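You operate a simulated robot arm through the tools that you are given. There is no shell and no other tool. Be economical: measure what you need, move in short steps, check, and stop when the job is done.

You are at the controls of a simulated two-armed robot. One attempt, no reset.

Task
Pick up the white bag with the latest date from the long bench top with one hand, pass it to the other hand and put it on the low end of the desk. Set down upright: white bag.

It is judged by the outcome, as a careful person would: the job done as asked, and still so three seconds after it is handed in. It fails if anything else is knocked over, pushed out of place, dropped, spilled or broken.

Robot
Two 6-joint arms with two-finger grippers on one trunk, on a base that drives. Base frame: it is fixed to the floor where the robot stands at the start and does not move with it; the origin is under the middle of the robot, x ahead of it, y to its left, z up. Units: m, degrees, N and s.
The left shoulder is at the start at [0.06, 0.144, 0.875], the right one opposite. With the tool pointing down near the work surface each hand reaches from about 0.3 to 0.7 m from the robot's upright axis, wherever it stands, measured 20 degrees to its own side. Places, roughly: low end of the desk [-1.3, 1.4, 0.8]. Payload 2.45 kg a hand.
Tool frame (each hand has its own): the origin (TCP) lies between the finger pads and is the grasp point; the fingertips stand 0.026 m ahead of it; z points along the fingers, y is the line along which they close. The gripper opens to 0.096 m. The gripper's body begins 0.069 m behind the TCP.
Orientation is told as [roll, pitch, yaw] about the base's x, y, z axes, in that order, counted from this pose: with the fingers straight down and closing along the base's y, the tool's x points along the base's -x, its y along +y and its z along -z.

Tools
- The arms move only by the tool drive_tool. It takes "left_plan", "right_plan" or both (then of equal length, played together; a hand with none holds still); each is a list of rows, each a list of 7 numbers: the turn, a rotation vector about the tool's x, y, z in units of 4 degrees (1.0 is 4 degrees), then the shift along the tool's x, y, z in units of 30 mm (1.0 is 30 mm), then the opening in per cent of the stroke, from 0 (shut) to 100 (fully open). In form: [[rx, ry, rz, x, y, z, gripper], ...]. A call has 1 to 10 rows; each row shifts and turns the commanded pose from where the row before left it, along the tool's axes as they then stand. A call with a number of a shift or a turn outside -1 to 1 is refused whole. Each row takes 0.2 s and may step no farther than 0.05 m and 8.6 degrees from the row before; otherwise, or with a gripper value out of range, the whole call is refused. A pose out of reach is approached as far as the arm can. The call stops where the force on the tool passes 40 N (or 10 N more than at its start, if that is more) or the arm is blocked; 0.2 s more then pass. The fingers move at their own pace and stop on an object; they squeeze with about 31 N. The grip force told is the motor's: it shows also when the fingers shut on nothing. Time passes only in rows, and 0.2 s behind the last, so rows that do not move let the fingers close. It gives the time, the measured TCP pose, the force on the tool (base axes), the opening and the grip force at its end, in the units of the frame above (readings bear some noise), with the torque about the TCP (base axes, N m) and any sound that the robot's microphone picked up.
- Cameras (640 x 400 px; columns grow to the right, rows downward): "scene" is now at [0.1216, 0.0375, 1.4695]; the picture's right is [0.50, -0.86, -0.00], its down [-0.72, -0.42, -0.55] and it looks along [0.48, 0.28, -0.83] (base axes); focal length 274 px, centre (320, 200). "left" rides on the left gripper at [0.082, -0.003, -0.098] in its tool frame; the picture's right is [0.04, 1.00, 0.00], its down [-0.73, 0.03, -0.68] and it looks along [-0.68, 0.03, 0.73] (tool axes); focal length 256 px, centre (320, 200). "right" rides on the right gripper at [0.082, 0.003, -0.098] in its tool frame; the picture's right is [-0.04, 1.00, 0.00], its down [-0.73, -0.03, -0.68] and it looks along [-0.68, -0.03, 0.73] (tool axes); focal length 256 px, centre (320, 200). There is no depth. A picture from a camera that has moved, and an enlarged one, comes with that camera's place and axes in the base frame and with its lens.
- snapshot(camera): a new picture of that camera. No time passes.
- slide_trunk(by): slides the trunk up (or, below 0, down) by that many m; the arms and the scene camera ride with it, the base frame stays. It gives what a move gives, with no picture.
- roll_base(legs): drives the robot by 1 to 6 legs, each [ahead, turn to the left] in m and degrees, along the robot's own axes; the way and the turn of a leg run together, so that a leg with both is an arc; at most 1.5 m and 180 degrees a leg. The arms and the cameras ride along, it lands a little off, and it stops where it bumps. It gives what a move gives.
- head_to(pan, tilt): turns the head with the scene camera to pan (to the left, within 86 degrees either way) and tilt (down, from -29 to 69), counted from straight ahead of the robot. It gives what a move gives.
- inspect(camera, box): a new picture of the part [left, top, right, bottom] of that camera's present view, enlarged. No time passes.
- hand_in(): hands the job in; it is judged then, once.

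Work in short steps. Places have to be worked out from the pictures, the camera data and where the tool is seen: move nearer, look again, correct. Check each grasp and each placing, and mend what went wrong. You have 120 turns and 88 pictures in all, those below and enlarged ones among them. Open the grippers and draw the arms clear of the work before you hand the job in, unless the task says otherwise; then end with one line.

The tools are called after "Request:" by a JSON object that holds its "fn" and its "kwargs". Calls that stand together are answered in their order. drive_tool: Moves the arms, as the interface text tells. Its arguments: {"type":"object","properties":{"left_plan":{"type":"array","items":{"type":"array","items":{"type":"number"}}},"right_plan":{"type":"array","items":{"type":"array","items":{"type":"number"}}}},"required":[]} The other tools are called the same way: slide_trunk (by) slides the trunk up or down; roll_base (legs) drives the base; head_to (pan, tilt) turns the head that bears the scene camera; snapshot (camera) takes a picture; inspect (camera, box) takes an enlarged picture of a part of a camera's view; hand_in () hands the job in.

At the start:

```text
t: 0.0
left_tool_pos: [0.365, 0.3695, 1.0744]
left_tool_rot: [0.0, 0.0, 0.1]
left_force: [-0.3, 0.1, 0.6]
left_ft_torque: [-0.02, -0.03, 0.0]
left_gripper_width: 0.0958
left_gripper_force: 0.1
right_tool_pos: [0.3042, 0.004, 1.1125]
right_tool_rot: [0.1, 0.0, 0.1]
right_force: [0.0, -0.5, 0.3]
right_ft_torque: [0.01, -0.01, 0.0]
right_gripper_width: 0.0964
right_gripper_force: 0.0
trunk travel left (down, up): [-0.5, 0.09]
robot x, y, heading: [-0.0012, -0.0001, 0.1]
head pan, tilt: [30.1, 56.3]
```

scene: 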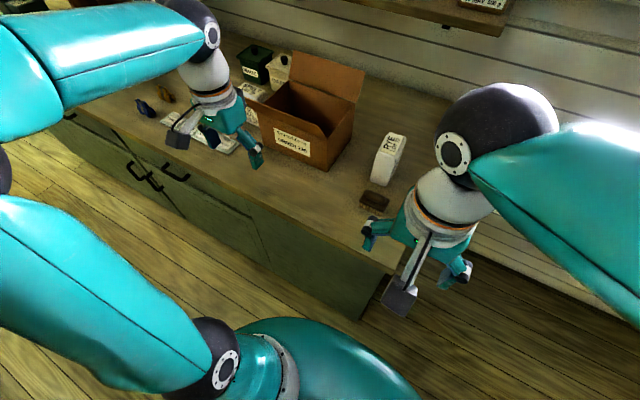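
right: 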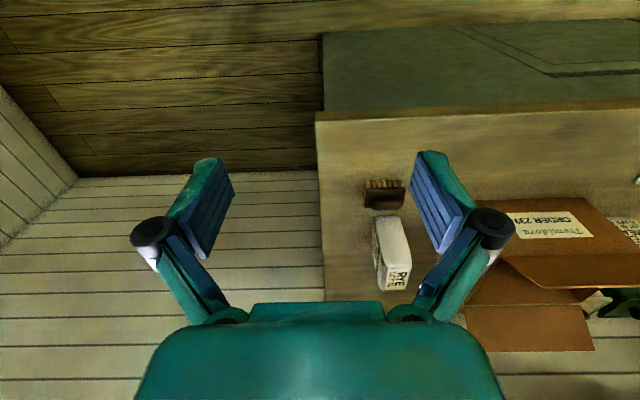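
left: 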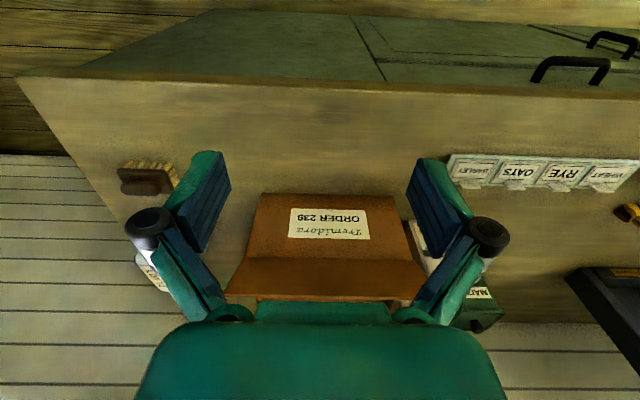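

The bench shows a white RYE bag near its right end and other white items behind the box. I enlarge the views to read them.

Request:
{"fn": "inspect", "kwargs": {"camera": "scene", "box": [340, 110, 440, 220]}}

Request:
{"fn": "inspect", "kwargs": {"camera": "scene", "box": [120, 30, 370, 190]}}

Request:
{"fn": "inspect", "kwargs": {"camera": "right", "box": [340, 170, 440, 300]}}

```text
3.64 times, centred on (390, 165) of scene
camera zoom: at [0.1216, 0.0375, 1.4695], right [0.5, -0.86, 0.0], down [-0.72, -0.42, -0.55], along [0.48, 0.28, -0.83], focal length 998 px, centre (66, 327)
```

zoom: 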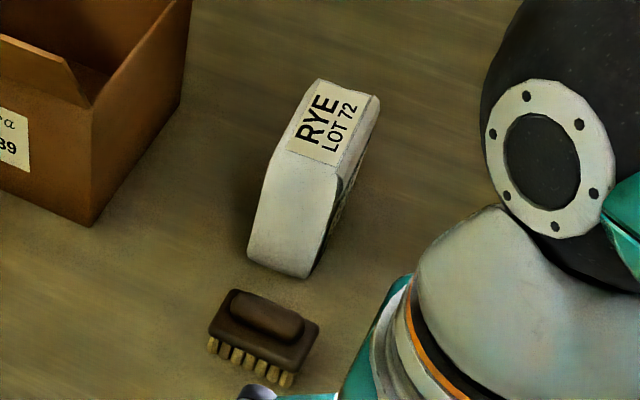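

```text
2.50 times, centred on (245, 110) of scene
camera zoom: at [0.1216, 0.0375, 1.4695], right [0.5, -0.86, 0.0], down [-0.72, -0.42, -0.55], along [0.48, 0.28, -0.83], focal length 686 px, centre (508, 425)
```

zoom: 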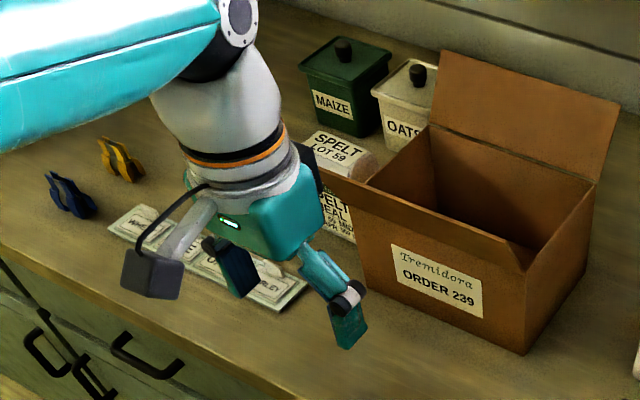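

```text
3.08 times, centred on (390, 235) of right
camera zoom: at [0.2216, 0.0082, 1.2097], right [0.04, 1.0, 0.0], down [0.73, -0.03, 0.68], along [0.68, -0.03, -0.73], focal length 788 px, centre (105, 92)
```

zoom: 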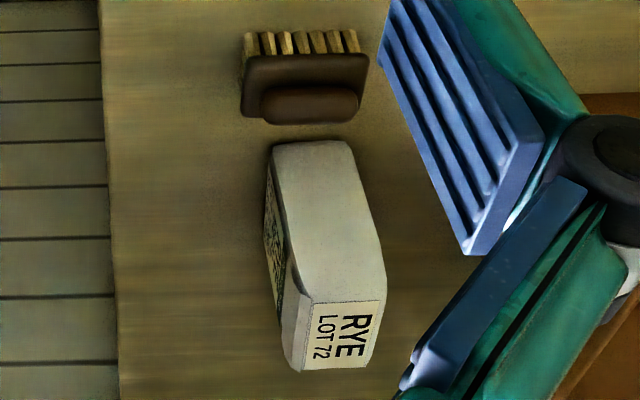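

Two white bags so far (RYE LOT 72, SPELT LOT 59), with dates on their faces. I look around to see the rest of the bench and the desk.

Request:
{"fn": "head_to", "kwargs": {"pan": 60, "tilt": 30}}

Request:
{"fn": "snapshot", "kwargs": {"camera": "scene"}}

Request:
{"fn": "head_to", "kwargs": {"pan": 5, "tilt": 30}}

Request:
{"fn": "snapshot", "kwargs": {"camera": "scene"}}

```text
t: 0.9
left_tool_pos: [0.3641, 0.3704, 1.0747]
left_tool_rot: [0.0, -0.1, 0.1]
left_force: [-0.4, 0.4, -0.9]
left_ft_torque: [-0.02, 0.01, 0.0]
left_gripper_width: 0.096
left_gripper_force: 0.0
right_tool_pos: [0.303, 0.006, 1.1119]
right_tool_rot: [0.0, 0.1, 0.0]
right_force: [-0.8, -0.3, 0.2]
right_ft_torque: [-0.01, -0.01, 0.0]
right_gripper_width: 0.0958
right_gripper_force: 0.0
trunk travel left (down, up): [-0.5, 0.09]
robot x, y, heading: [0.0013, 0.0024, -0.2]
head pan, tilt: [60.0, 30.0]
```

```text
81 pictures are left
camera scene: at [0.1057, 0.0803, 1.5071], right [0.87, -0.5, 0.0], down [-0.25, -0.43, -0.87], along [0.43, 0.75, -0.5], focal length 274 px, centre (320, 200)
```

scene: 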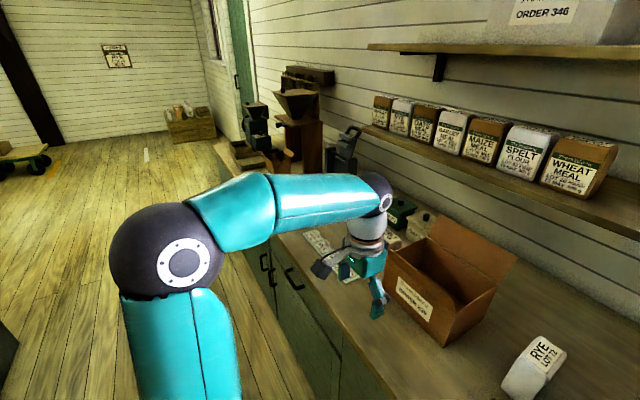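

```text
t: 2.2
left_tool_pos: [0.3649, 0.3712, 1.0748]
left_tool_rot: [0.0, 0.0, 0.1]
left_force: [1.2, -0.2, 0.5]
left_ft_torque: [-0.01, -0.01, 0.01]
left_gripper_width: 0.0961
left_gripper_force: 0.1
right_tool_pos: [0.3043, 0.0051, 1.1105]
right_tool_rot: [0.0, -0.1, 0.0]
right_force: [-0.2, 0.6, 1.0]
right_ft_torque: [-0.03, 0.02, 0.04]
right_gripper_width: 0.096
right_gripper_force: 0.1
trunk travel left (down, up): [-0.5, 0.09]
robot x, y, heading: [-0.0011, 0.0022, -0.1]
head pan, tilt: [5.0, 30.0]
```

```text
80 pictures are left
camera scene: at [0.1505, 0.01, 1.5072], right [0.09, -1.0, 0.0], down [-0.5, -0.04, -0.87], along [0.86, 0.08, -0.5], focal length 274 px, centre (320, 200)
```

scene: 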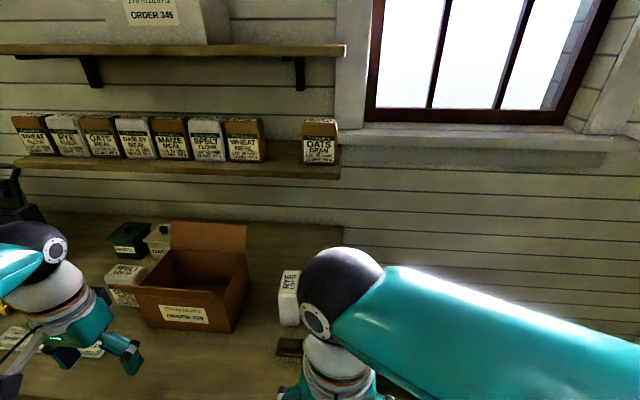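

On the bench I see the RYE bag and the SPELT bag. I enlarge the SPELT bag and the box now.

Request:
{"fn": "inspect", "kwargs": {"camera": "scene", "box": [90, 210, 250, 340]}}

Request:
{"fn": "inspect", "kwargs": {"camera": "left", "box": [400, 140, 640, 340]}}

```text
3.08 times, centred on (170, 275) of scene
camera zoom: at [0.1505, 0.01, 1.5072], right [0.09, -1.0, 0.0], down [-0.5, -0.04, -0.87], along [0.86, 0.08, -0.5], focal length 844 px, centre (782, -31)
```

zoom: 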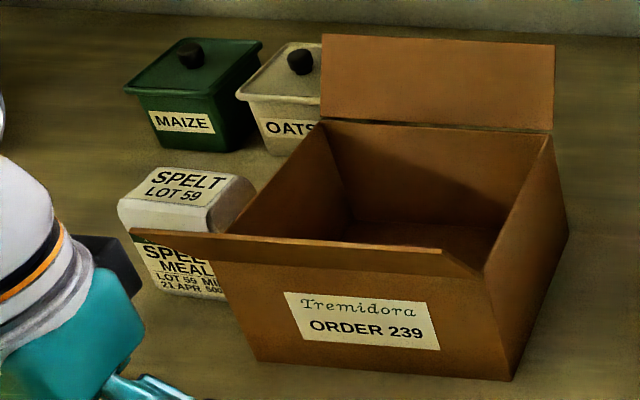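

```text
2.00 times, centred on (520, 240) of left
camera zoom: at [0.2846, 0.3663, 1.1732], right [-0.04, 1.0, 0.0], down [0.73, 0.03, 0.68], along [0.68, 0.03, -0.73], focal length 512 px, centre (-80, 120)
```

zoom: 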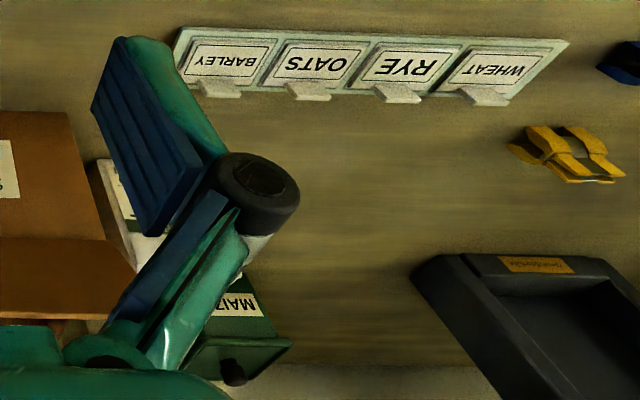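

SPELT is dated 21 APR. RYE's label faces right (-y), so I bring the right hand out to the right and turn its camera toward that face.

Request:
{"fn": "drive_tool", "kwargs": {"right_plan": [[0, 0, 0, -1, -1, 0, 100], [0, 0, 0, -1, -1, 0, 100], [0, 0, 0, -1, -1, 0, 100], [0, 0, 0, -1, -1, 0, 100], [0, 0, 0, -1, -1, 0, 100], [0, 0, 0, -1, -1, 0, 100], [0, 0, 0, -1, -1, 0, 100], [0, 0, 0, 0, -1, 0, 100], [0, 0, -1, 0, 0, 0, 100], [0, 0, -1, 0, 0, 0, 100]]}}

Request:
{"fn": "drive_tool", "kwargs": {"right_plan": [[0, 0, -1, 0, 0, 0, 100], [0, 0, -1, 0, 0, 0, 100], [0, 0, -1, 0, 0, 0, 100], [0, 0, -1, 0, 0, 0, 100], [0, 0, -1, 0, 0, 0, 100], [0, 0, -1, 0, 0, 0, 100], [0, 0, -1, 0, 0, 0, 100], [0, 0, -1, 0, 0, 0, 100], [0, 0, -1, 0, 0, 0, 100], [0, 0, -1, 0, 0, 0, 100]]}}

Request:
{"fn": "snapshot", "kwargs": {"camera": "right"}}

```text
t: 4.4
left_tool_pos: [0.3649, 0.3702, 1.0749]
left_tool_rot: [-0.1, 0.0, 0.0]
left_force: [-0.8, -0.5, 0.7]
left_ft_torque: [0.01, -0.01, 0.01]
left_gripper_width: 0.0961
left_gripper_force: 0.0
right_tool_pos: [0.5122, -0.2345, 1.1094]
right_tool_rot: [0.0, 0.0, 8.1]
right_force: [0.9, 0.0, 0.3]
right_ft_torque: [-0.02, -0.02, 0.02]
right_gripper_width: 0.0959
right_gripper_force: 0.1
trunk travel left (down, up): [-0.5, 0.09]
robot x, y, heading: [0.0007, -0.0017, -0.2]
head pan, tilt: [5.0, 30.0]
```

```text
t: 6.6
left_tool_pos: [0.3656, 0.3705, 1.0751]
left_tool_rot: [0.0, 0.1, 0.1]
left_force: [-0.6, 0.3, 0.6]
left_ft_torque: [0.0, 0.01, 0.01]
left_gripper_width: 0.0961
left_gripper_force: 0.0
right_tool_pos: [0.5152, -0.2346, 1.1119]
right_tool_rot: [0.1, 0.0, 48.1]
right_force: [-0.1, -0.5, -0.1]
right_ft_torque: [-0.02, 0.04, 0.04]
right_gripper_width: 0.096
right_gripper_force: 0.1
trunk travel left (down, up): [-0.5, 0.09]
robot x, y, heading: [-0.004, 0.0037, -0.1]
head pan, tilt: [5.0, 30.0]
```

```text
77 pictures are left
camera right: at [0.4567, -0.294, 1.2091], right [-0.72, 0.7, 0.0], down [0.51, 0.53, 0.68], along [0.47, 0.49, -0.73], focal length 256 px, centre (320, 200)
```

right: 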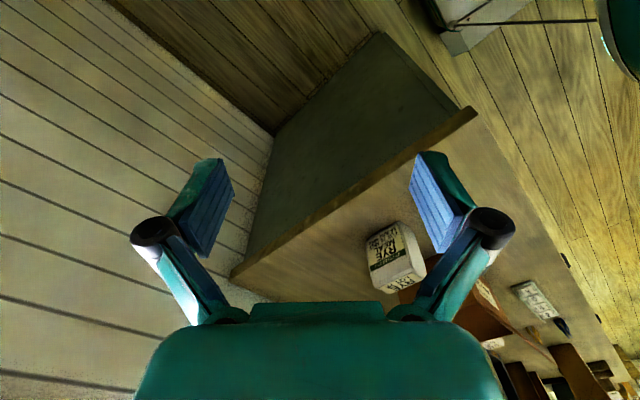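

The RYE face is in view upside down; I enlarge it.

Request:
{"fn": "inspect", "kwargs": {"camera": "right", "box": [355, 215, 435, 300]}}

```text
4.71 times, centred on (395, 258) of right
camera zoom: at [0.4567, -0.294, 1.2091], right [-0.72, 0.7, 0.0], down [0.51, 0.53, 0.68], along [0.47, 0.49, -0.73], focal length 1205 px, centre (-33, -71)
```

zoom: 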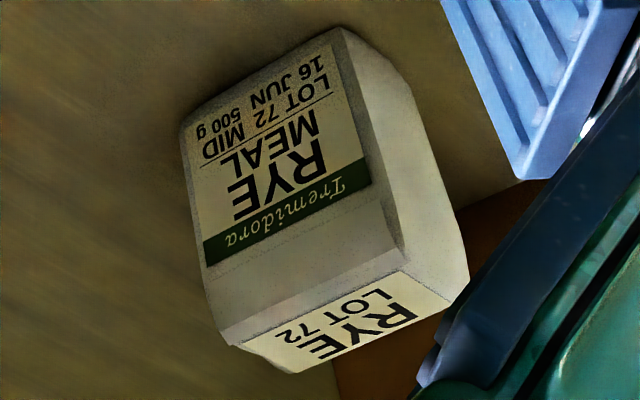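

RYE is 16 JUN, later than SPELT's 21 APR. I check the rest of the bench for other white bags and look towards the desk.

Request:
{"fn": "head_to", "kwargs": {"pan": 40, "tilt": 40}}

Request:
{"fn": "snapshot", "kwargs": {"camera": "scene"}}

Request:
{"fn": "head_to", "kwargs": {"pan": 86, "tilt": 30}}

Request:
{"fn": "snapshot", "kwargs": {"camera": "scene"}}

```text
t: 7.6
left_tool_pos: [0.3651, 0.3707, 1.0742]
left_tool_rot: [-0.1, 0.0, 0.2]
left_force: [0.9, 0.1, 1.1]
left_ft_torque: [0.01, -0.01, 0.02]
left_gripper_width: 0.0963
left_gripper_force: 0.1
right_tool_pos: [0.5129, -0.2353, 1.1113]
right_tool_rot: [-0.1, 0.1, 48.0]
right_force: [-1.3, -0.1, -0.7]
right_ft_torque: [0.02, -0.02, 0.0]
right_gripper_width: 0.096
right_gripper_force: 0.1
trunk travel left (down, up): [-0.5, 0.09]
robot x, y, heading: [-0.0011, 0.005, -0.3]
head pan, tilt: [40.0, 40.0]
```

```text
75 pictures are left
camera scene: at [0.1258, 0.0566, 1.4919], right [0.64, -0.77, 0.0], down [-0.49, -0.41, -0.77], along [0.59, 0.49, -0.64], focal length 274 px, centre (320, 200)
```

scene: 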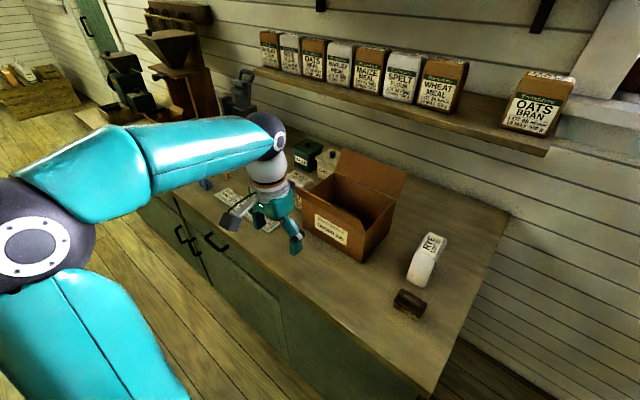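

```text
t: 8.7
left_tool_pos: [0.3648, 0.3695, 1.0743]
left_tool_rot: [0.0, 0.0, 0.1]
left_force: [-0.2, 0.0, 0.3]
left_ft_torque: [0.03, 0.04, 0.01]
left_gripper_width: 0.0962
left_gripper_force: 0.0
right_tool_pos: [0.5147, -0.2351, 1.1109]
right_tool_rot: [0.1, 0.0, 47.9]
right_force: [0.0, 0.9, 0.2]
right_ft_torque: [-0.01, -0.02, 0.0]
right_gripper_width: 0.0961
right_gripper_force: 0.0
trunk travel left (down, up): [-0.5, 0.09]
robot x, y, heading: [-0.0025, -0.0003, 0.0]
head pan, tilt: [85.9, 30.0]
```

```text
74 pictures are left
camera scene: at [0.0671, 0.0922, 1.5072], right [1.0, -0.07, 0.0], down [-0.04, -0.5, -0.87], along [0.06, 0.86, -0.5], focal length 274 px, centre (320, 200)
```

scene: 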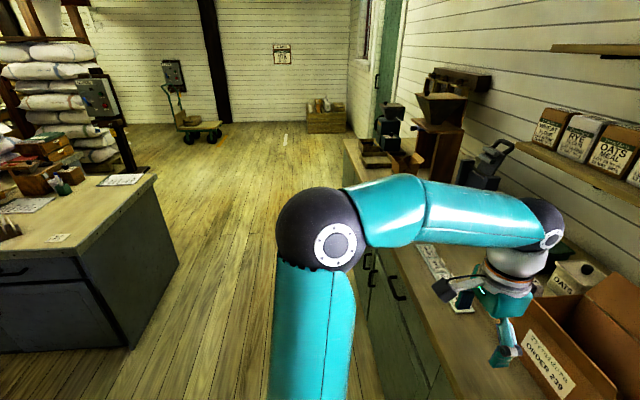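

Only two white bags stand on the bench, so RYE (16 JUN) is the one: centre about (0.66, 0.137), top z 0.96, thin along y. The left arm reaches it best; I move the left hand right first and then forward at height.

Request:
{"fn": "drive_tool", "kwargs": {"left_plan": [[0, 0, 0, 0, -1, 0, 100], [0, 0, 0, 0, -1, 0, 100], [0, 0, 0, 0, -1, 0, 100], [0, 0, 0, 0, -1, 0, 100], [0, 0, 0, 0, -1, 0, 100], [0, 0, 0, 0, -1, 0, 100], [0, 0, 0, 0, -1, 0, 100], [0, 0, 0, 0, -0.77, 0, 100]]}}

Request:
{"fn": "drive_tool", "kwargs": {"left_plan": [[0, 0, 0, -1, 0, 0, 100], [0, 0, 0, -1, 0, 0, 100], [0, 0, 0, -1, 0, 0, 100], [0, 0, 0, -1, 0, 0, 100], [0, 0, 0, -1, 0, 0, 100], [0, 0, 0, -1, 0, 0, 100], [0, 0, 0, -1, 0, 0, 100]]}}

Request:
{"fn": "snapshot", "kwargs": {"camera": "left"}}

Request:
{"fn": "head_to", "kwargs": {"pan": 30, "tilt": 45}}

Request:
{"fn": "snapshot", "kwargs": {"camera": "scene"}}

```text
t: 10.5
left_tool_pos: [0.3673, 0.1371, 1.0725]
left_tool_rot: [0.0, -0.1, 0.2]
left_force: [0.8, -0.2, -0.1]
left_ft_torque: [0.03, 0.0, 0.0]
left_gripper_width: 0.096
left_gripper_force: 0.1
right_tool_pos: [0.5135, -0.236, 1.1114]
right_tool_rot: [0.1, 0.1, 48.0]
right_force: [-0.2, 0.0, 0.0]
right_ft_torque: [0.0, 0.0, -0.02]
right_gripper_width: 0.096
right_gripper_force: 0.1
trunk travel left (down, up): [-0.5, 0.09]
robot x, y, heading: [0.0031, -0.0007, -0.0]
head pan, tilt: [85.9, 30.0]
```

```text
t: 12.1
left_tool_pos: [0.5781, 0.1385, 1.0742]
left_tool_rot: [0.1, 0.1, 0.2]
left_force: [0.1, -0.1, 0.6]
left_ft_torque: [0.0, 0.02, -0.03]
left_gripper_width: 0.0959
left_gripper_force: 0.0
right_tool_pos: [0.5162, -0.237, 1.1112]
right_tool_rot: [0.1, 0.1, 48.0]
right_force: [-0.8, 0.6, -0.2]
right_ft_torque: [0.01, 0.01, -0.01]
right_gripper_width: 0.0962
right_gripper_force: 0.1
trunk travel left (down, up): [-0.5, 0.09]
robot x, y, heading: [0.0041, 0.0029, 0.1]
head pan, tilt: [85.9, 30.0]
```

```text
73 pictures are left
camera left: at [0.4984, 0.1341, 1.1727], right [-0.04, 1.0, 0.0], down [0.74, 0.03, 0.68], along [0.68, 0.03, -0.74], focal length 256 px, centre (320, 200)
```

left: 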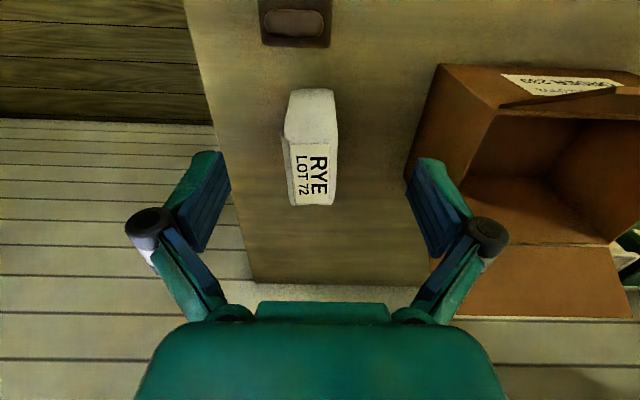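

```text
t: 13.4
left_tool_pos: [0.5766, 0.1381, 1.0748]
left_tool_rot: [-0.1, 0.0, 0.1]
left_force: [0.6, -0.2, 0.1]
left_ft_torque: [0.01, 0.0, 0.01]
left_gripper_width: 0.0959
left_gripper_force: 0.1
right_tool_pos: [0.5142, -0.2352, 1.1112]
right_tool_rot: [0.0, 0.0, 48.1]
right_force: [0.1, -0.2, 0.8]
right_ft_torque: [-0.03, 0.03, -0.01]
right_gripper_width: 0.096
right_gripper_force: 0.1
trunk travel left (down, up): [-0.5, 0.09]
robot x, y, heading: [-0.0003, 0.0014, 0.1]
head pan, tilt: [30.0, 45.0]
```

```text
72 pictures are left
camera scene: at [0.1315, 0.0427, 1.4846], right [0.5, -0.87, 0.0], down [-0.61, -0.35, -0.71], along [0.61, 0.35, -0.71], focal length 274 px, centre (320, 200)
```

scene: 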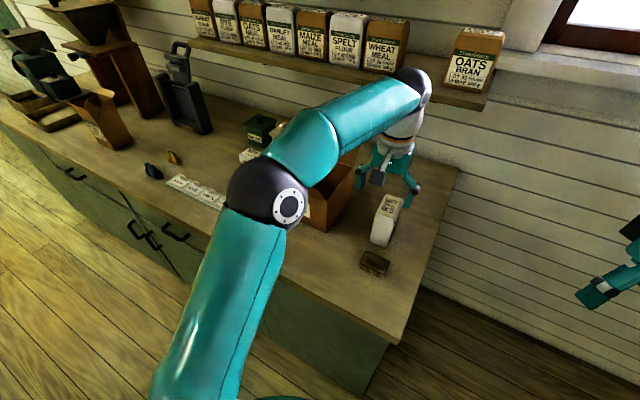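

Bag top reads at (0.659, 0.134); both scans agree, and no other white bags exist on the bench. I move over it and descend to z≈0.93.

Request:
{"fn": "drive_tool", "kwargs": {"left_plan": [[0, 0, 0, -1, -0.12, 0, 100], [0, 0, 0, -1, 0, 0, 100], [0, 0, 0, -0.4, 0, 0, 100], [0, 0, 0, 0, 0, 1, 100], [0, 0, 0, 0, 0, 1, 100], [0, 0, 0, 0, 0, 1, 100]]}}

Request:
{"fn": "snapshot", "kwargs": {"camera": "left"}}

```text
t: 14.8
left_tool_pos: [0.6197, 0.1347, 0.9748]
left_tool_rot: [0.0, 0.0, 0.0]
left_force: [-0.9, 0.7, 0.4]
left_ft_torque: [0.0, -0.02, 0.01]
left_gripper_width: 0.096
left_gripper_force: 0.1
left hand out of reach, approached as far as the arm can: row 2, 3
right_tool_pos: [0.5153, -0.2343, 1.1118]
right_tool_rot: [0.0, 0.1, 48.0]
right_force: [0.4, -0.6, 0.0]
right_ft_torque: [0.02, 0.0, 0.02]
right_gripper_width: 0.0961
right_gripper_force: 0.1
trunk travel left (down, up): [-0.5, 0.09]
robot x, y, heading: [-0.001, 0.0018, 0.3]
head pan, tilt: [30.0, 45.0]
```

```text
71 pictures are left
camera left: at [0.5406, 0.131, 1.0731], right [-0.04, 1.0, 0.0], down [0.73, 0.03, 0.68], along [0.68, 0.03, -0.73], focal length 256 px, centre (320, 200)
```

left: 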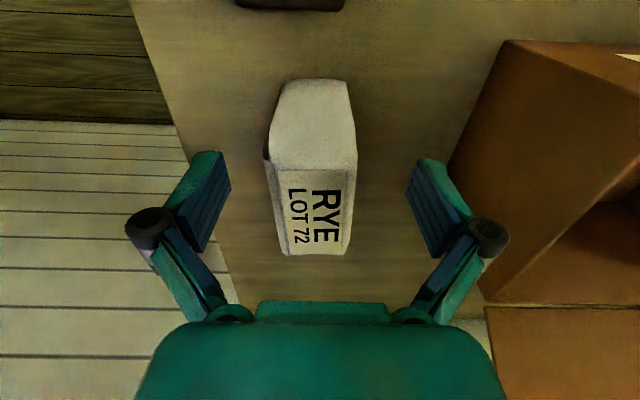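

The arm is at its limit at x=0.62. I lift clear and roll the base forward 0.05 m.

Request:
{"fn": "drive_tool", "kwargs": {"left_plan": [[0, 0, 0, 0, 0, -1, 100], [0, 0, 0, 0, 0, -1, 100]]}}

Request:
{"fn": "roll_base", "kwargs": {"legs": [[0.06, 0]]}}

```text
t: 15.4
left_tool_pos: [0.6173, 0.1352, 1.0348]
left_tool_rot: [0.0, 0.0, 0.1]
left_force: [-0.1, -0.1, 0.7]
left_ft_torque: [0.05, 0.0, 0.01]
left_gripper_width: 0.0963
left_gripper_force: 0.0
right_tool_pos: [0.5143, -0.2356, 1.1108]
right_tool_rot: [0.0, 0.0, 48.0]
right_force: [-0.7, -0.5, 0.3]
right_ft_torque: [0.03, -0.03, 0.0]
right_gripper_width: 0.0959
right_gripper_force: 0.0
trunk travel left (down, up): [-0.5, 0.09]
robot x, y, heading: [0.0033, -0.0013, 0.0]
head pan, tilt: [30.0, 45.0]
```

```text
t: 16.4
left_tool_pos: [0.6823, 0.1365, 1.0328]
left_tool_rot: [0.0, 0.2, 0.1]
left_force: [0.8, -0.2, -0.6]
left_ft_torque: [-0.01, 0.05, -0.03]
left_gripper_width: 0.0958
left_gripper_force: 0.1
right_tool_pos: [0.5773, -0.2356, 1.1096]
right_tool_rot: [0.2, 0.1, 48.1]
right_force: [0.3, -0.4, -0.4]
right_ft_torque: [0.01, 0.06, 0.02]
right_gripper_width: 0.096
right_gripper_force: 0.0
trunk travel left (down, up): [-0.5, 0.09]
robot x, y, heading: [0.062, -0.0001, 0.1]
head pan, tilt: [30.0, 45.0]
```

Now at x=0.682; I shift back to 0.65 and descend to z≈0.93.

Request:
{"fn": "drive_tool", "kwargs": {"left_plan": [[0, 0, 0, 1, -0.05, 0, 100], [0, 0, 0, 0.07, 0, 1, 100], [0, 0, 0, 0, 0, 1, 100], [0, 0, 0, 0, 0, 1, 100], [0, 0, 0, 0, 0, 0.4, 100]]}}

Request:
{"fn": "snapshot", "kwargs": {"camera": "left"}}

Request:
{"fn": "snapshot", "kwargs": {"camera": "scene"}}

```text
t: 17.6
left_tool_pos: [0.6465, 0.1329, 0.9343]
left_tool_rot: [0.1, 0.1, 0.0]
left_force: [0.0, 0.5, -0.3]
left_ft_torque: [0.05, 0.02, -0.03]
left_gripper_width: 0.0958
left_gripper_force: 0.1
right_tool_pos: [0.5727, -0.236, 1.1119]
right_tool_rot: [-0.1, 0.0, 48.1]
right_force: [0.6, -0.4, -0.3]
right_ft_torque: [0.0, 0.01, -0.01]
right_gripper_width: 0.096
right_gripper_force: 0.0
trunk travel left (down, up): [-0.5, 0.09]
robot x, y, heading: [0.0624, -0.0022, -0.1]
head pan, tilt: [30.0, 45.0]
```

```text
70 pictures are left
camera left: at [0.5655, 0.1281, 1.0318], right [-0.04, 1.0, 0.0], down [0.73, 0.03, 0.68], along [0.68, 0.03, -0.73], focal length 256 px, centre (320, 200)
```

left: 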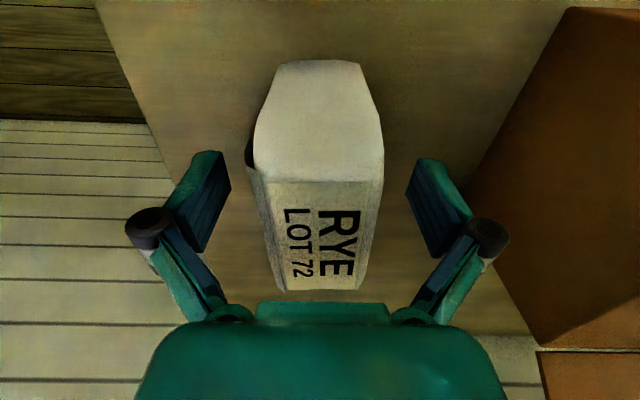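

```text
69 pictures are left
camera scene: at [0.1915, 0.0426, 1.4846], right [0.5, -0.87, 0.0], down [-0.61, -0.35, -0.71], along [0.61, 0.35, -0.71], focal length 274 px, centre (320, 200)
```

scene: 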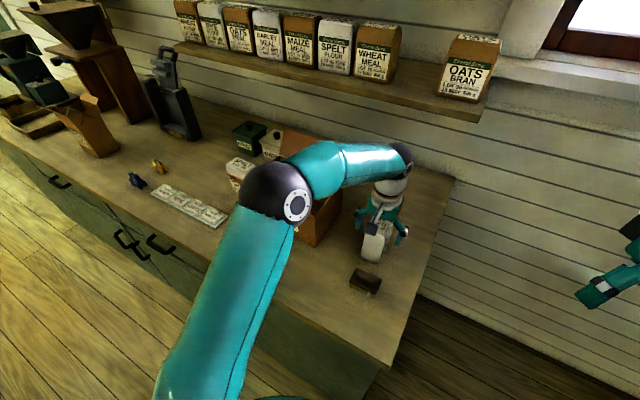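

Fingers straddle the bag well; I go 12 mm lower and close.

Request:
{"fn": "drive_tool", "kwargs": {"left_plan": [[0, 0, 0, 0, 0, 0.4, 100], [0, 0, 0, 0, 0, 0, 0], [0, 0, 0, 0, 0, 0, 0], [0, 0, 0, 0, 0, 0, 0], [0, 0, 0, 0, 0, 0, 0]]}}

Request:
{"fn": "snapshot", "kwargs": {"camera": "left"}}

```text
t: 18.8
left_tool_pos: [0.6475, 0.1316, 0.9209]
left_tool_rot: [0.0, 0.0, 0.0]
left_force: [0.1, 1.4, 1.9]
left_ft_torque: [0.29, -0.13, 0.17]
left_gripper_width: 0.0568
left_gripper_force: 31.0
right_tool_pos: [0.5744, -0.2356, 1.1116]
right_tool_rot: [0.0, 0.1, 48.1]
right_force: [0.6, 0.0, 0.5]
right_ft_torque: [0.02, -0.03, 0.02]
right_gripper_width: 0.096
right_gripper_force: 0.0
trunk travel left (down, up): [-0.5, 0.09]
robot x, y, heading: [0.0566, 0.0021, 0.1]
head pan, tilt: [30.0, 45.0]
```

```text
68 pictures are left
camera left: at [0.567, 0.1275, 1.0197], right [-0.04, 1.0, 0.0], down [0.73, 0.03, 0.68], along [0.68, 0.03, -0.73], focal length 256 px, centre (320, 200)
```

left: 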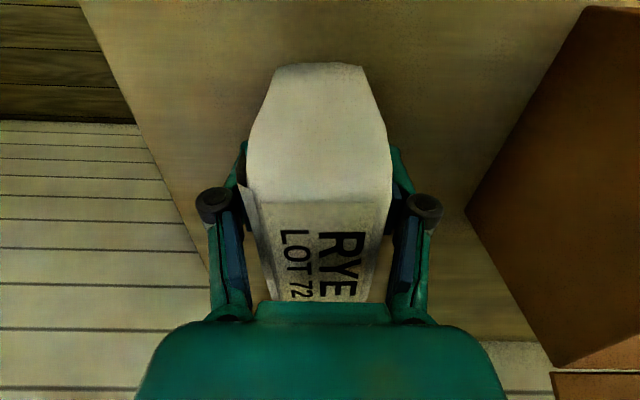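

Gripped at 57 mm width. I lift straight up.

Request:
{"fn": "drive_tool", "kwargs": {"left_plan": [[0, 0, 0, 0, 0, -0.5, 0], [0, 0, 0, 0, 0, -1, 0], [0, 0, 0, 0, 0, -1, 0], [0, 0, 0, 0, 0, -1, 0], [0, 0, 0, 0, 0, -1, 0], [0, 0, 0, 0, 0, -1, 0]]}}

Request:
{"fn": "snapshot", "kwargs": {"camera": "scene"}}

Request:
{"fn": "snapshot", "kwargs": {"camera": "right"}}

```text
t: 20.1
left_tool_pos: [0.6472, 0.134, 1.0894]
left_tool_rot: [0.0, 0.2, -0.1]
left_force: [0.0, 0.3, -4.5]
left_ft_torque: [-0.02, 0.08, -0.03]
left_gripper_width: 0.0565
left_gripper_force: 30.9
right_tool_pos: [0.5748, -0.2352, 1.1106]
right_tool_rot: [0.0, 0.1, 48.0]
right_force: [-0.2, -0.2, 0.0]
right_ft_torque: [0.02, -0.01, -0.01]
right_gripper_width: 0.0961
right_gripper_force: 0.1
trunk travel left (down, up): [-0.5, 0.09]
robot x, y, heading: [0.061, 0.0008, -0.1]
head pan, tilt: [30.0, 45.0]
```

```text
67 pictures are left
camera scene: at [0.1922, 0.0425, 1.4845], right [0.5, -0.87, 0.0], down [-0.61, -0.35, -0.71], along [0.61, 0.35, -0.71], focal length 274 px, centre (320, 200)
```

scene: 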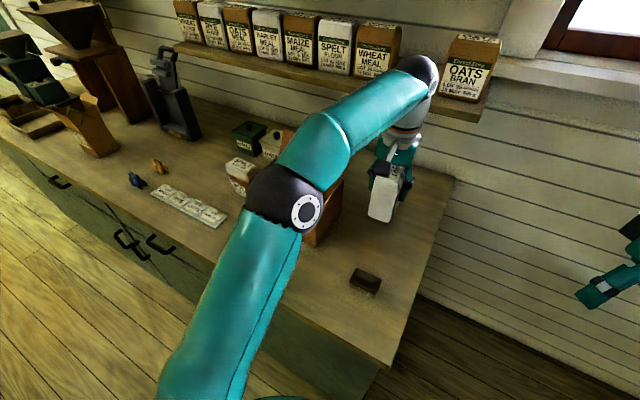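

```text
66 pictures are left
camera right: at [0.5177, -0.294, 1.2091], right [-0.72, 0.7, 0.0], down [0.51, 0.53, 0.68], along [0.47, 0.49, -0.73], focal length 256 px, centre (320, 200)
```

right: 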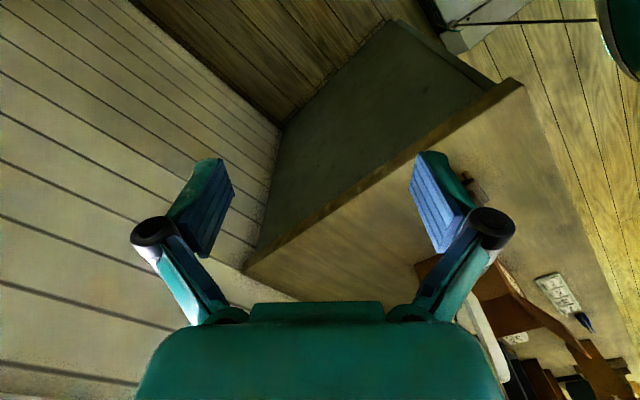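

Bag is lifted cleanly (about 0.45 kg). I back the base away from the bench to get room for the handover.

Request:
{"fn": "roll_base", "kwargs": {"legs": [[-0.4, 0]]}}

Request:
{"fn": "head_to", "kwargs": {"pan": 86, "tilt": 25}}

Request:
{"fn": "snapshot", "kwargs": {"camera": "scene"}}

Request:
{"fn": "head_to", "kwargs": {"pan": 0, "tilt": 40}}

Request:
{"fn": "snapshot", "kwargs": {"camera": "scene"}}

```text
t: 22.7
left_tool_pos: [0.2358, 0.1309, 1.0882]
left_tool_rot: [-0.1, 0.0, -0.3]
left_force: [-0.7, 0.2, -4.3]
left_ft_torque: [0.03, 0.04, 0.0]
left_gripper_width: 0.0562
left_gripper_force: 31.1
right_tool_pos: [0.1619, -0.2384, 1.1104]
right_tool_rot: [0.0, 0.0, 47.8]
right_force: [0.1, -0.5, 0.8]
right_ft_torque: [-0.03, -0.05, 0.01]
right_gripper_width: 0.0958
right_gripper_force: 0.1
trunk travel left (down, up): [-0.5, 0.09]
robot x, y, heading: [-0.3534, 0.0018, -0.2]
head pan, tilt: [30.0, 45.0]
```

```text
t: 24.0
left_tool_pos: [0.2379, 0.1319, 1.0882]
left_tool_rot: [0.0, 0.1, -0.2]
left_force: [0.1, -0.1, -5.2]
left_ft_torque: [-0.04, 0.08, -0.01]
left_gripper_width: 0.056
left_gripper_force: 30.8
right_tool_pos: [0.1613, -0.2387, 1.1119]
right_tool_rot: [0.1, 0.1, 47.7]
right_force: [-0.2, 0.4, 0.6]
right_ft_torque: [-0.01, -0.02, 0.0]
right_gripper_width: 0.0959
right_gripper_force: 0.0
trunk travel left (down, up): [-0.5, 0.09]
robot x, y, heading: [-0.3491, 0.005, -0.2]
head pan, tilt: [85.9, 25.0]
```

```text
65 pictures are left
camera scene: at [-0.2826, 0.0944, 1.5151], right [1.0, -0.08, 0.0], down [-0.03, -0.42, -0.91], along [0.07, 0.9, -0.42], focal length 274 px, centre (320, 200)
```

scene: 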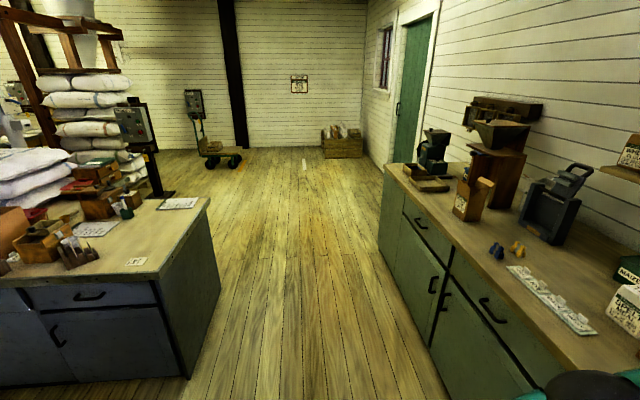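

```text
t: 25.6
left_tool_pos: [0.2376, 0.1316, 1.0884]
left_tool_rot: [0.0, 0.1, -0.2]
left_force: [0.7, -0.1, -4.0]
left_ft_torque: [-0.02, 0.07, -0.02]
left_gripper_width: 0.0559
left_gripper_force: 31.1
right_tool_pos: [0.1621, -0.2382, 1.1119]
right_tool_rot: [0.2, 0.1, 47.7]
right_force: [0.3, -0.3, 1.3]
right_ft_torque: [-0.03, 0.0, 0.0]
right_gripper_width: 0.0962
right_gripper_force: 0.0
trunk travel left (down, up): [-0.5, 0.09]
robot x, y, heading: [-0.3532, 0.0025, -0.5]
head pan, tilt: [0.0, 40.0]
```

```text
64 pictures are left
camera scene: at [-0.2047, 0.0021, 1.4917], right [0.0, -1.0, 0.0], down [-0.64, 0.0, -0.77], along [0.77, 0.0, -0.64], focal length 274 px, centre (320, 200)
```

scene: 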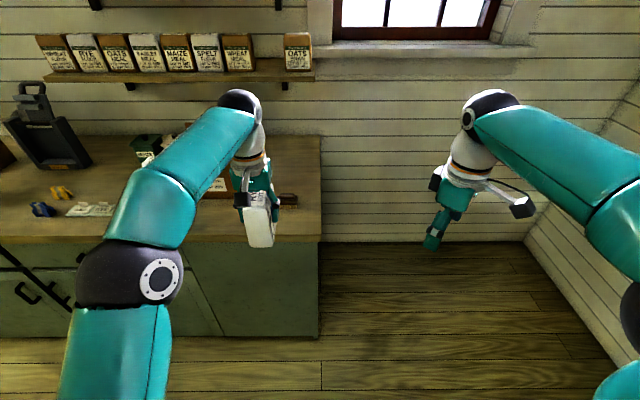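

The bag is held well and there's open space. I draw the left hand in and start turning it right so the bag's free edge will face the right hand; the right hand turns left meanwhile.

Request:
{"fn": "drive_tool", "kwargs": {"left_plan": [[0, 0, 0, 1, 0, 0, 0], [0, 0, 0, 1, 0, 0, 0], [0, 0, 0, 1, 0, 0, 0], [0, 0, 0, 1, 0, 0, 0], [0, 0, 0, 1, 0, 0, 0], [0, 0, 0, 0.7, 0, 0, 0], [0, 0, 1, 0, 0, 0, 0], [0, 0, 1, 0, 0, 0, 0], [0, 0, 1, 0, 0, 0, 0], [0, 0, 1, 0, 0, 0, 0]], "right_plan": [[0, 0, -1, 0, 0, 0, 100], [0, 0, -1, 0, 0, 0, 100], [0, 0, -1, 0, 0, 0, 100], [0, 0, -1, 0, 0, 0, 100], [0, 0, -1, 0, 0, 0, 100], [0, 0, -1, 0, 0, 0, 100], [0, 0, -1, 0, 0, 0, 100], [0, 0, -1, 0, 0, 0, 100], [0, 0, -1, 0, 0, 0, 100], [0, 0, -1, 0, 0, 0, 100]]}}

Request:
{"fn": "drive_tool", "kwargs": {"left_plan": [[0, 0, 1, 0, 0, 0, 0], [0, 0, 1, 0, 0, 0, 0], [0, 0, 1, 0, 0, 0, 0], [0, 0, 1, 0, 0, 0, 0], [0, 0, 1, 0, 0, 0, 0], [0, 0, 1, 0, 0, 0, 0], [0, 0, 1, 0, 0, 0, 0], [0, 0, 1, 0, 0, 0, 0], [0, 0, 1, 0, 0, 0, 0], [0, 0, 1, 0, 0, 0, 0]]}}

Request:
{"fn": "drive_tool", "kwargs": {"left_plan": [[0, 0, 1, 0, 0, 0, 0], [0, 0, 1, 0, 0, 0, 0], [0, 0, 1, 0, 0, 0, 0], [0, 0, 1, 0, 0, 0, 0], [0, 0, 1, 0, 0, 0, 0], [0, 0, 1, 0, 0, 0, 0], [0, 0, 1, 0, 0, 0, 0], [0, 0, 1, 0, 0, 0, 0], [0, 0, 0.5, 0, 0, 0, 0]]}}

Request:
{"fn": "snapshot", "kwargs": {"camera": "scene"}}

```text
t: 27.8
left_tool_pos: [0.0653, 0.1322, 1.0896]
left_tool_rot: [0.1, 0.1, -16.3]
left_force: [0.0, -0.2, -4.5]
left_ft_torque: [0.0, 0.07, 0.0]
left_gripper_width: 0.056
left_gripper_force: 30.9
right_tool_pos: [0.1623, -0.2382, 1.1124]
right_tool_rot: [0.1, -0.1, 87.9]
right_force: [-0.1, 0.6, 0.4]
right_ft_torque: [-0.01, 0.0, 0.01]
right_gripper_width: 0.096
right_gripper_force: 0.1
trunk travel left (down, up): [-0.5, 0.09]
robot x, y, heading: [-0.3502, 0.0016, -0.1]
head pan, tilt: [0.0, 40.0]
```

```text
t: 30.0
left_tool_pos: [0.0662, 0.1319, 1.0872]
left_tool_rot: [-0.1, 0.1, -56.4]
left_force: [-0.2, 0.6, -5.6]
left_ft_torque: [0.06, 0.01, 0.0]
left_gripper_width: 0.0558
left_gripper_force: 31.2
right_tool_pos: [0.1624, -0.2379, 1.1106]
right_tool_rot: [0.1, 0.0, 87.8]
right_force: [-0.2, -0.2, 0.4]
right_ft_torque: [0.0, -0.02, 0.0]
right_gripper_width: 0.096
right_gripper_force: 0.1
trunk travel left (down, up): [-0.5, 0.09]
robot x, y, heading: [-0.3467, 0.0026, -0.3]
head pan, tilt: [0.0, 40.0]
```

```text
t: 32.0
left_tool_pos: [0.0667, 0.1334, 1.0891]
left_tool_rot: [-0.1, 0.1, -90.3]
left_force: [0.6, 0.1, -5.0]
left_ft_torque: [0.11, 0.01, 0.0]
left_gripper_width: 0.0557
left_gripper_force: 30.7
right_tool_pos: [0.1616, -0.2382, 1.1112]
right_tool_rot: [0.2, 0.0, 87.7]
right_force: [0.4, -0.4, -0.2]
right_ft_torque: [-0.01, -0.01, -0.02]
right_gripper_width: 0.0959
right_gripper_force: 0.0
trunk travel left (down, up): [-0.5, 0.09]
robot x, y, heading: [-0.3528, 0.0023, -0.5]
head pan, tilt: [0.0, 40.0]
```

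```text
63 pictures are left
camera scene: at [-0.2051, 0.002, 1.4918], right [-0.01, -1.0, 0.0], down [-0.64, 0.0, -0.77], along [0.77, 0.0, -0.64], focal length 274 px, centre (320, 200)
```

scene: 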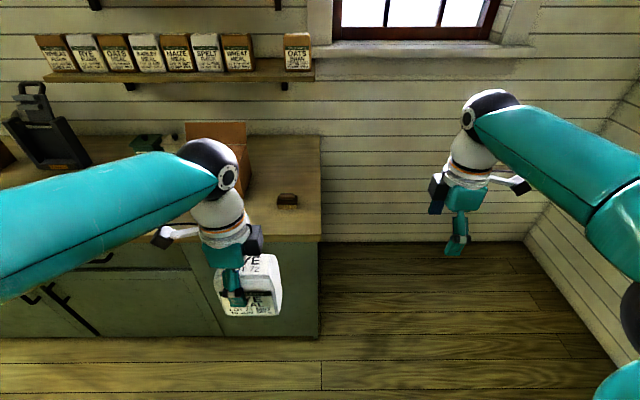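

The left hand presents the bag edge-on. I zoom in to read geometry around the gripper and bag.

Request:
{"fn": "inspect", "kwargs": {"camera": "scene", "box": [140, 180, 300, 330]}}

Request:
{"fn": "inspect", "kwargs": {"camera": "scene", "box": [400, 120, 560, 270]}}

Request:
{"fn": "snapshot", "kwargs": {"camera": "right"}}

```text
2.67 times, centred on (220, 255) of scene
camera zoom: at [-0.2051, 0.002, 1.4918], right [-0.01, -1.0, 0.0], down [-0.64, 0.0, -0.77], along [0.77, 0.0, -0.64], focal length 732 px, centre (587, 53)
```

zoom: 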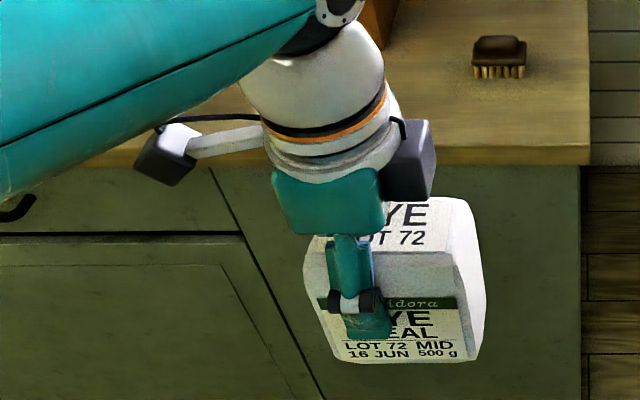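

```text
2.67 times, centred on (480, 195) of scene
camera zoom: at [-0.2051, 0.002, 1.4918], right [-0.01, -1.0, 0.0], down [-0.64, 0.0, -0.77], along [0.77, 0.0, -0.64], focal length 732 px, centre (-107, 213)
```

zoom: 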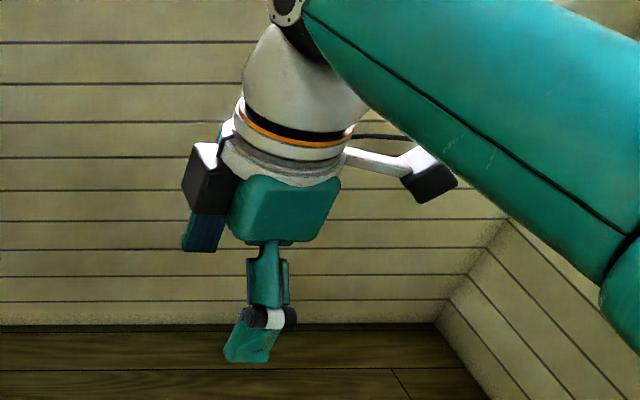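

```text
60 pictures are left
camera right: at [0.1548, -0.3191, 1.2097], right [-1.0, 0.08, 0.0], down [0.06, 0.73, 0.68], along [0.05, 0.68, -0.73], focal length 256 px, centre (320, 200)
```

right: 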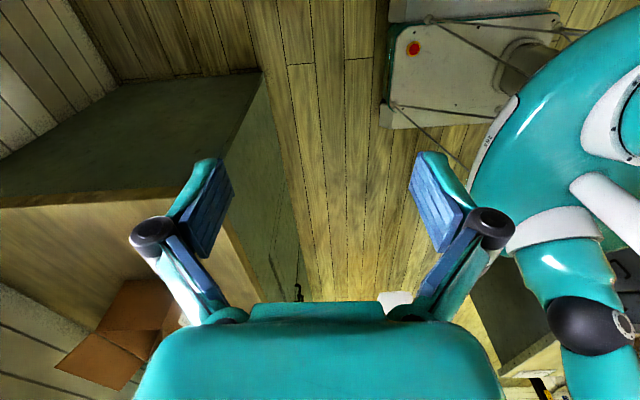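

A small housing sits on the non-camera side of each wrist, so I'll bring the right hand in at about 35° below horizontal, gripping the lower free corner. First I tilt the right hand in place.

Request:
{"fn": "drive_tool", "kwargs": {"right_plan": [[0, 0, -0.55, 0, 0, 0, 100], [0, -1, 0, 0, 0, 0, 100], [0, -1, 0, 0, 0, 0, 100], [0, -1, 0, 0, 0, 0, 100], [0, -1, 0, 0, 0, 0, 100], [0, -1, 0, 0, 0, 0, 100], [0, -1, 0, 0, 0, 0, 100], [0, -1, 0, 0, 0, 0, 100], [0, -1, 0, 0, 0, 0, 100], [0, -1, 0, 0, 0, 0, 100]]}}

Request:
{"fn": "drive_tool", "kwargs": {"right_plan": [[0, -1, 0, 0, 0, 0, 100], [0, -1, 0, 0, 0, 0, 100], [0, -1, 0, 0, 0, 0, 100], [0, -1, 0, 0, 0, 0, 100], [0, -0.75, 0, 0, 0, 0, 100]]}}

```text
t: 34.2
left_tool_pos: [0.067, 0.1331, 1.0889]
left_tool_rot: [0.0, 0.1, -90.2]
left_force: [0.6, -0.2, -5.4]
left_ft_torque: [0.04, 0.03, 0.03]
left_gripper_width: 0.0557
left_gripper_force: 30.5
right_tool_pos: [0.1621, -0.2382, 1.1109]
right_tool_rot: [0.0, -36.2, 90.0]
right_force: [0.4, -0.6, -0.2]
right_ft_torque: [0.0, 0.01, 0.0]
right_gripper_width: 0.0961
right_gripper_force: 0.0
trunk travel left (down, up): [-0.5, 0.09]
robot x, y, heading: [-0.3493, 0.0035, -0.1]
head pan, tilt: [0.0, 40.0]
```

```text
t: 35.4
left_tool_pos: [0.067, 0.1328, 1.0884]
left_tool_rot: [-0.1, 0.0, -90.2]
left_force: [0.4, 0.6, -4.5]
left_ft_torque: [0.06, 0.02, 0.0]
left_gripper_width: 0.0558
left_gripper_force: 31.2
right_tool_pos: [0.1617, -0.2388, 1.1119]
right_tool_rot: [0.0, -55.0, 89.8]
right_force: [0.3, 0.9, 0.6]
right_ft_torque: [0.0, -0.02, -0.03]
right_gripper_width: 0.0961
right_gripper_force: 0.0
trunk travel left (down, up): [-0.5, 0.09]
robot x, y, heading: [-0.3523, 0.0011, -0.0]
head pan, tilt: [0.0, 40.0]
```

Tilted to 55°. I move the right hand to the pre-approach point, 15 cm back along its axis.

Request:
{"fn": "drive_tool", "kwargs": {"right_plan": [[0, 0, 0, -0.744, 0.528, 0.917, 100], [0, 0, 0, -0.744, 0.528, 0.917, 100], [0, 0, 0, -0.744, 0.528, 0.917, 100], [0, 0, 0, -0.744, 0.528, 0.917, 100], [0, 0, 0, -0.744, 0.528, 0.917, 100], [0, 0, 0, -0.744, 0.528, 0.917, 100]]}}

Request:
{"fn": "snapshot", "kwargs": {"camera": "right"}}

Request:
{"fn": "snapshot", "kwargs": {"camera": "scene"}}

```text
t: 36.8
left_tool_pos: [0.0662, 0.1334, 1.0904]
left_tool_rot: [-0.1, 0.0, -90.3]
left_force: [0.0, -0.2, -5.9]
left_ft_torque: [0.03, -0.02, 0.0]
left_gripper_width: 0.0557
left_gripper_force: 30.7
right_tool_pos: [0.0681, -0.0308, 1.1295]
right_tool_rot: [0.1, -54.9, 89.7]
right_force: [-0.7, 0.8, -0.7]
right_ft_torque: [0.01, -0.02, 0.01]
right_gripper_width: 0.0958
right_gripper_force: 0.1
trunk travel left (down, up): [-0.5, 0.09]
robot x, y, heading: [-0.3503, 0.0028, -0.4]
head pan, tilt: [0.0, 40.0]
```

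```text
59 pictures are left
camera right: at [0.0643, -0.1561, 1.1187], right [-1.0, 0.02, 0.03], down [0.03, -0.13, 0.99], along [0.03, 0.99, 0.13], focal length 256 px, centre (320, 200)
```

right: 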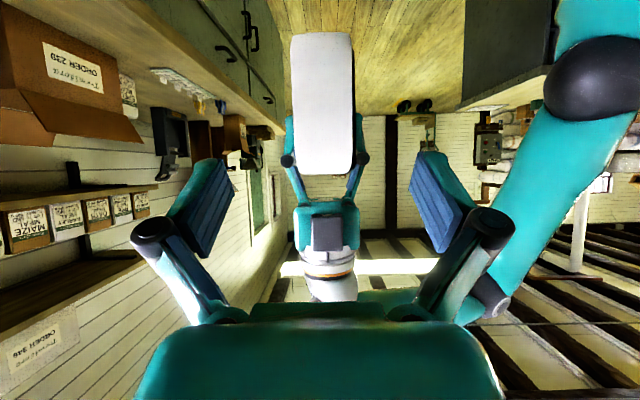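

```text
58 pictures are left
camera scene: at [-0.2057, 0.0026, 1.4918], right [-0.01, -1.0, 0.0], down [-0.64, 0.0, -0.77], along [0.77, 0.0, -0.64], focal length 274 px, centre (320, 200)
```

scene: 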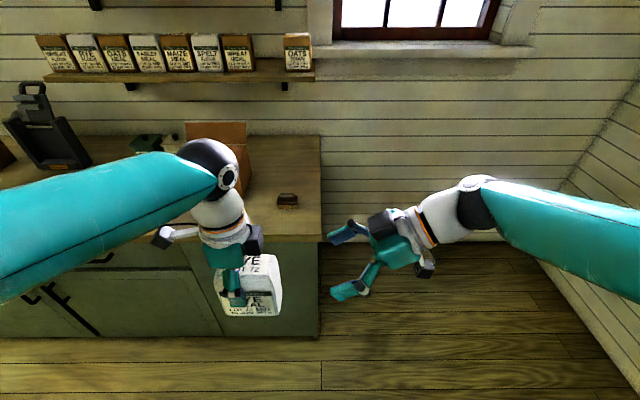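

The bag's free edge lies centred between the right fingers' path. I advance along the axis in part and check.

Request:
{"fn": "drive_tool", "kwargs": {"right_plan": [[0, 0, 0, 0, 0, 1, 100], [0, 0, 0, 0, 0, 1, 100], [0, 0, 0, 0, 0, 1, 100]]}}

Request:
{"fn": "snapshot", "kwargs": {"camera": "right"}}

Request:
{"fn": "inspect", "kwargs": {"camera": "scene", "box": [140, 160, 460, 360]}}

```text
t: 37.6
left_tool_pos: [0.0666, 0.1332, 1.0885]
left_tool_rot: [-0.2, 0.0, -90.2]
left_force: [0.0, 0.3, -4.8]
left_ft_torque: [0.03, -0.02, 0.05]
left_gripper_width: 0.0556
left_gripper_force: 30.7
right_tool_pos: [0.0677, 0.0461, 1.0775]
right_tool_rot: [0.1, -54.9, 89.8]
right_force: [-0.1, -0.2, 0.4]
right_ft_torque: [0.0, 0.02, 0.04]
right_gripper_width: 0.0962
right_gripper_force: 0.2
trunk travel left (down, up): [-0.5, 0.09]
robot x, y, heading: [-0.3507, 0.0018, -0.2]
head pan, tilt: [0.0, 40.0]
```

```text
57 pictures are left
camera right: at [0.064, -0.0811, 1.0669], right [-1.0, 0.02, 0.03], down [0.03, -0.13, 0.99], along [0.03, 0.99, 0.13], focal length 256 px, centre (320, 200)
```

right: 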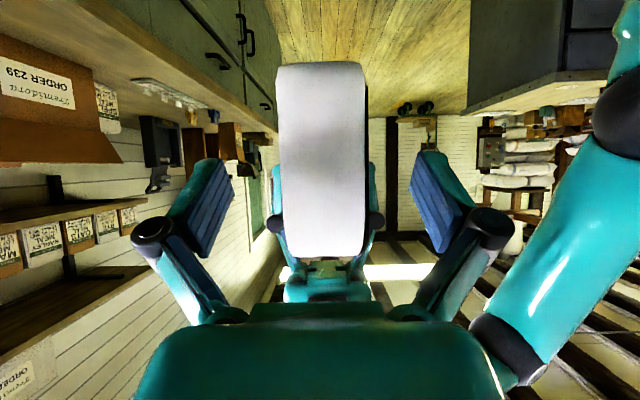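

```text
2.00 times, centred on (300, 260) of scene
camera zoom: at [-0.205, 0.0027, 1.4918], right [-0.01, -1.0, 0.0], down [-0.64, 0.0, -0.77], along [0.77, 0.0, -0.64], focal length 549 px, centre (360, 80)
```

zoom: 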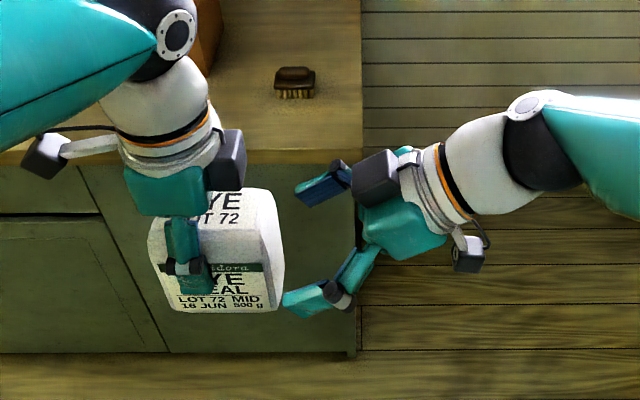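

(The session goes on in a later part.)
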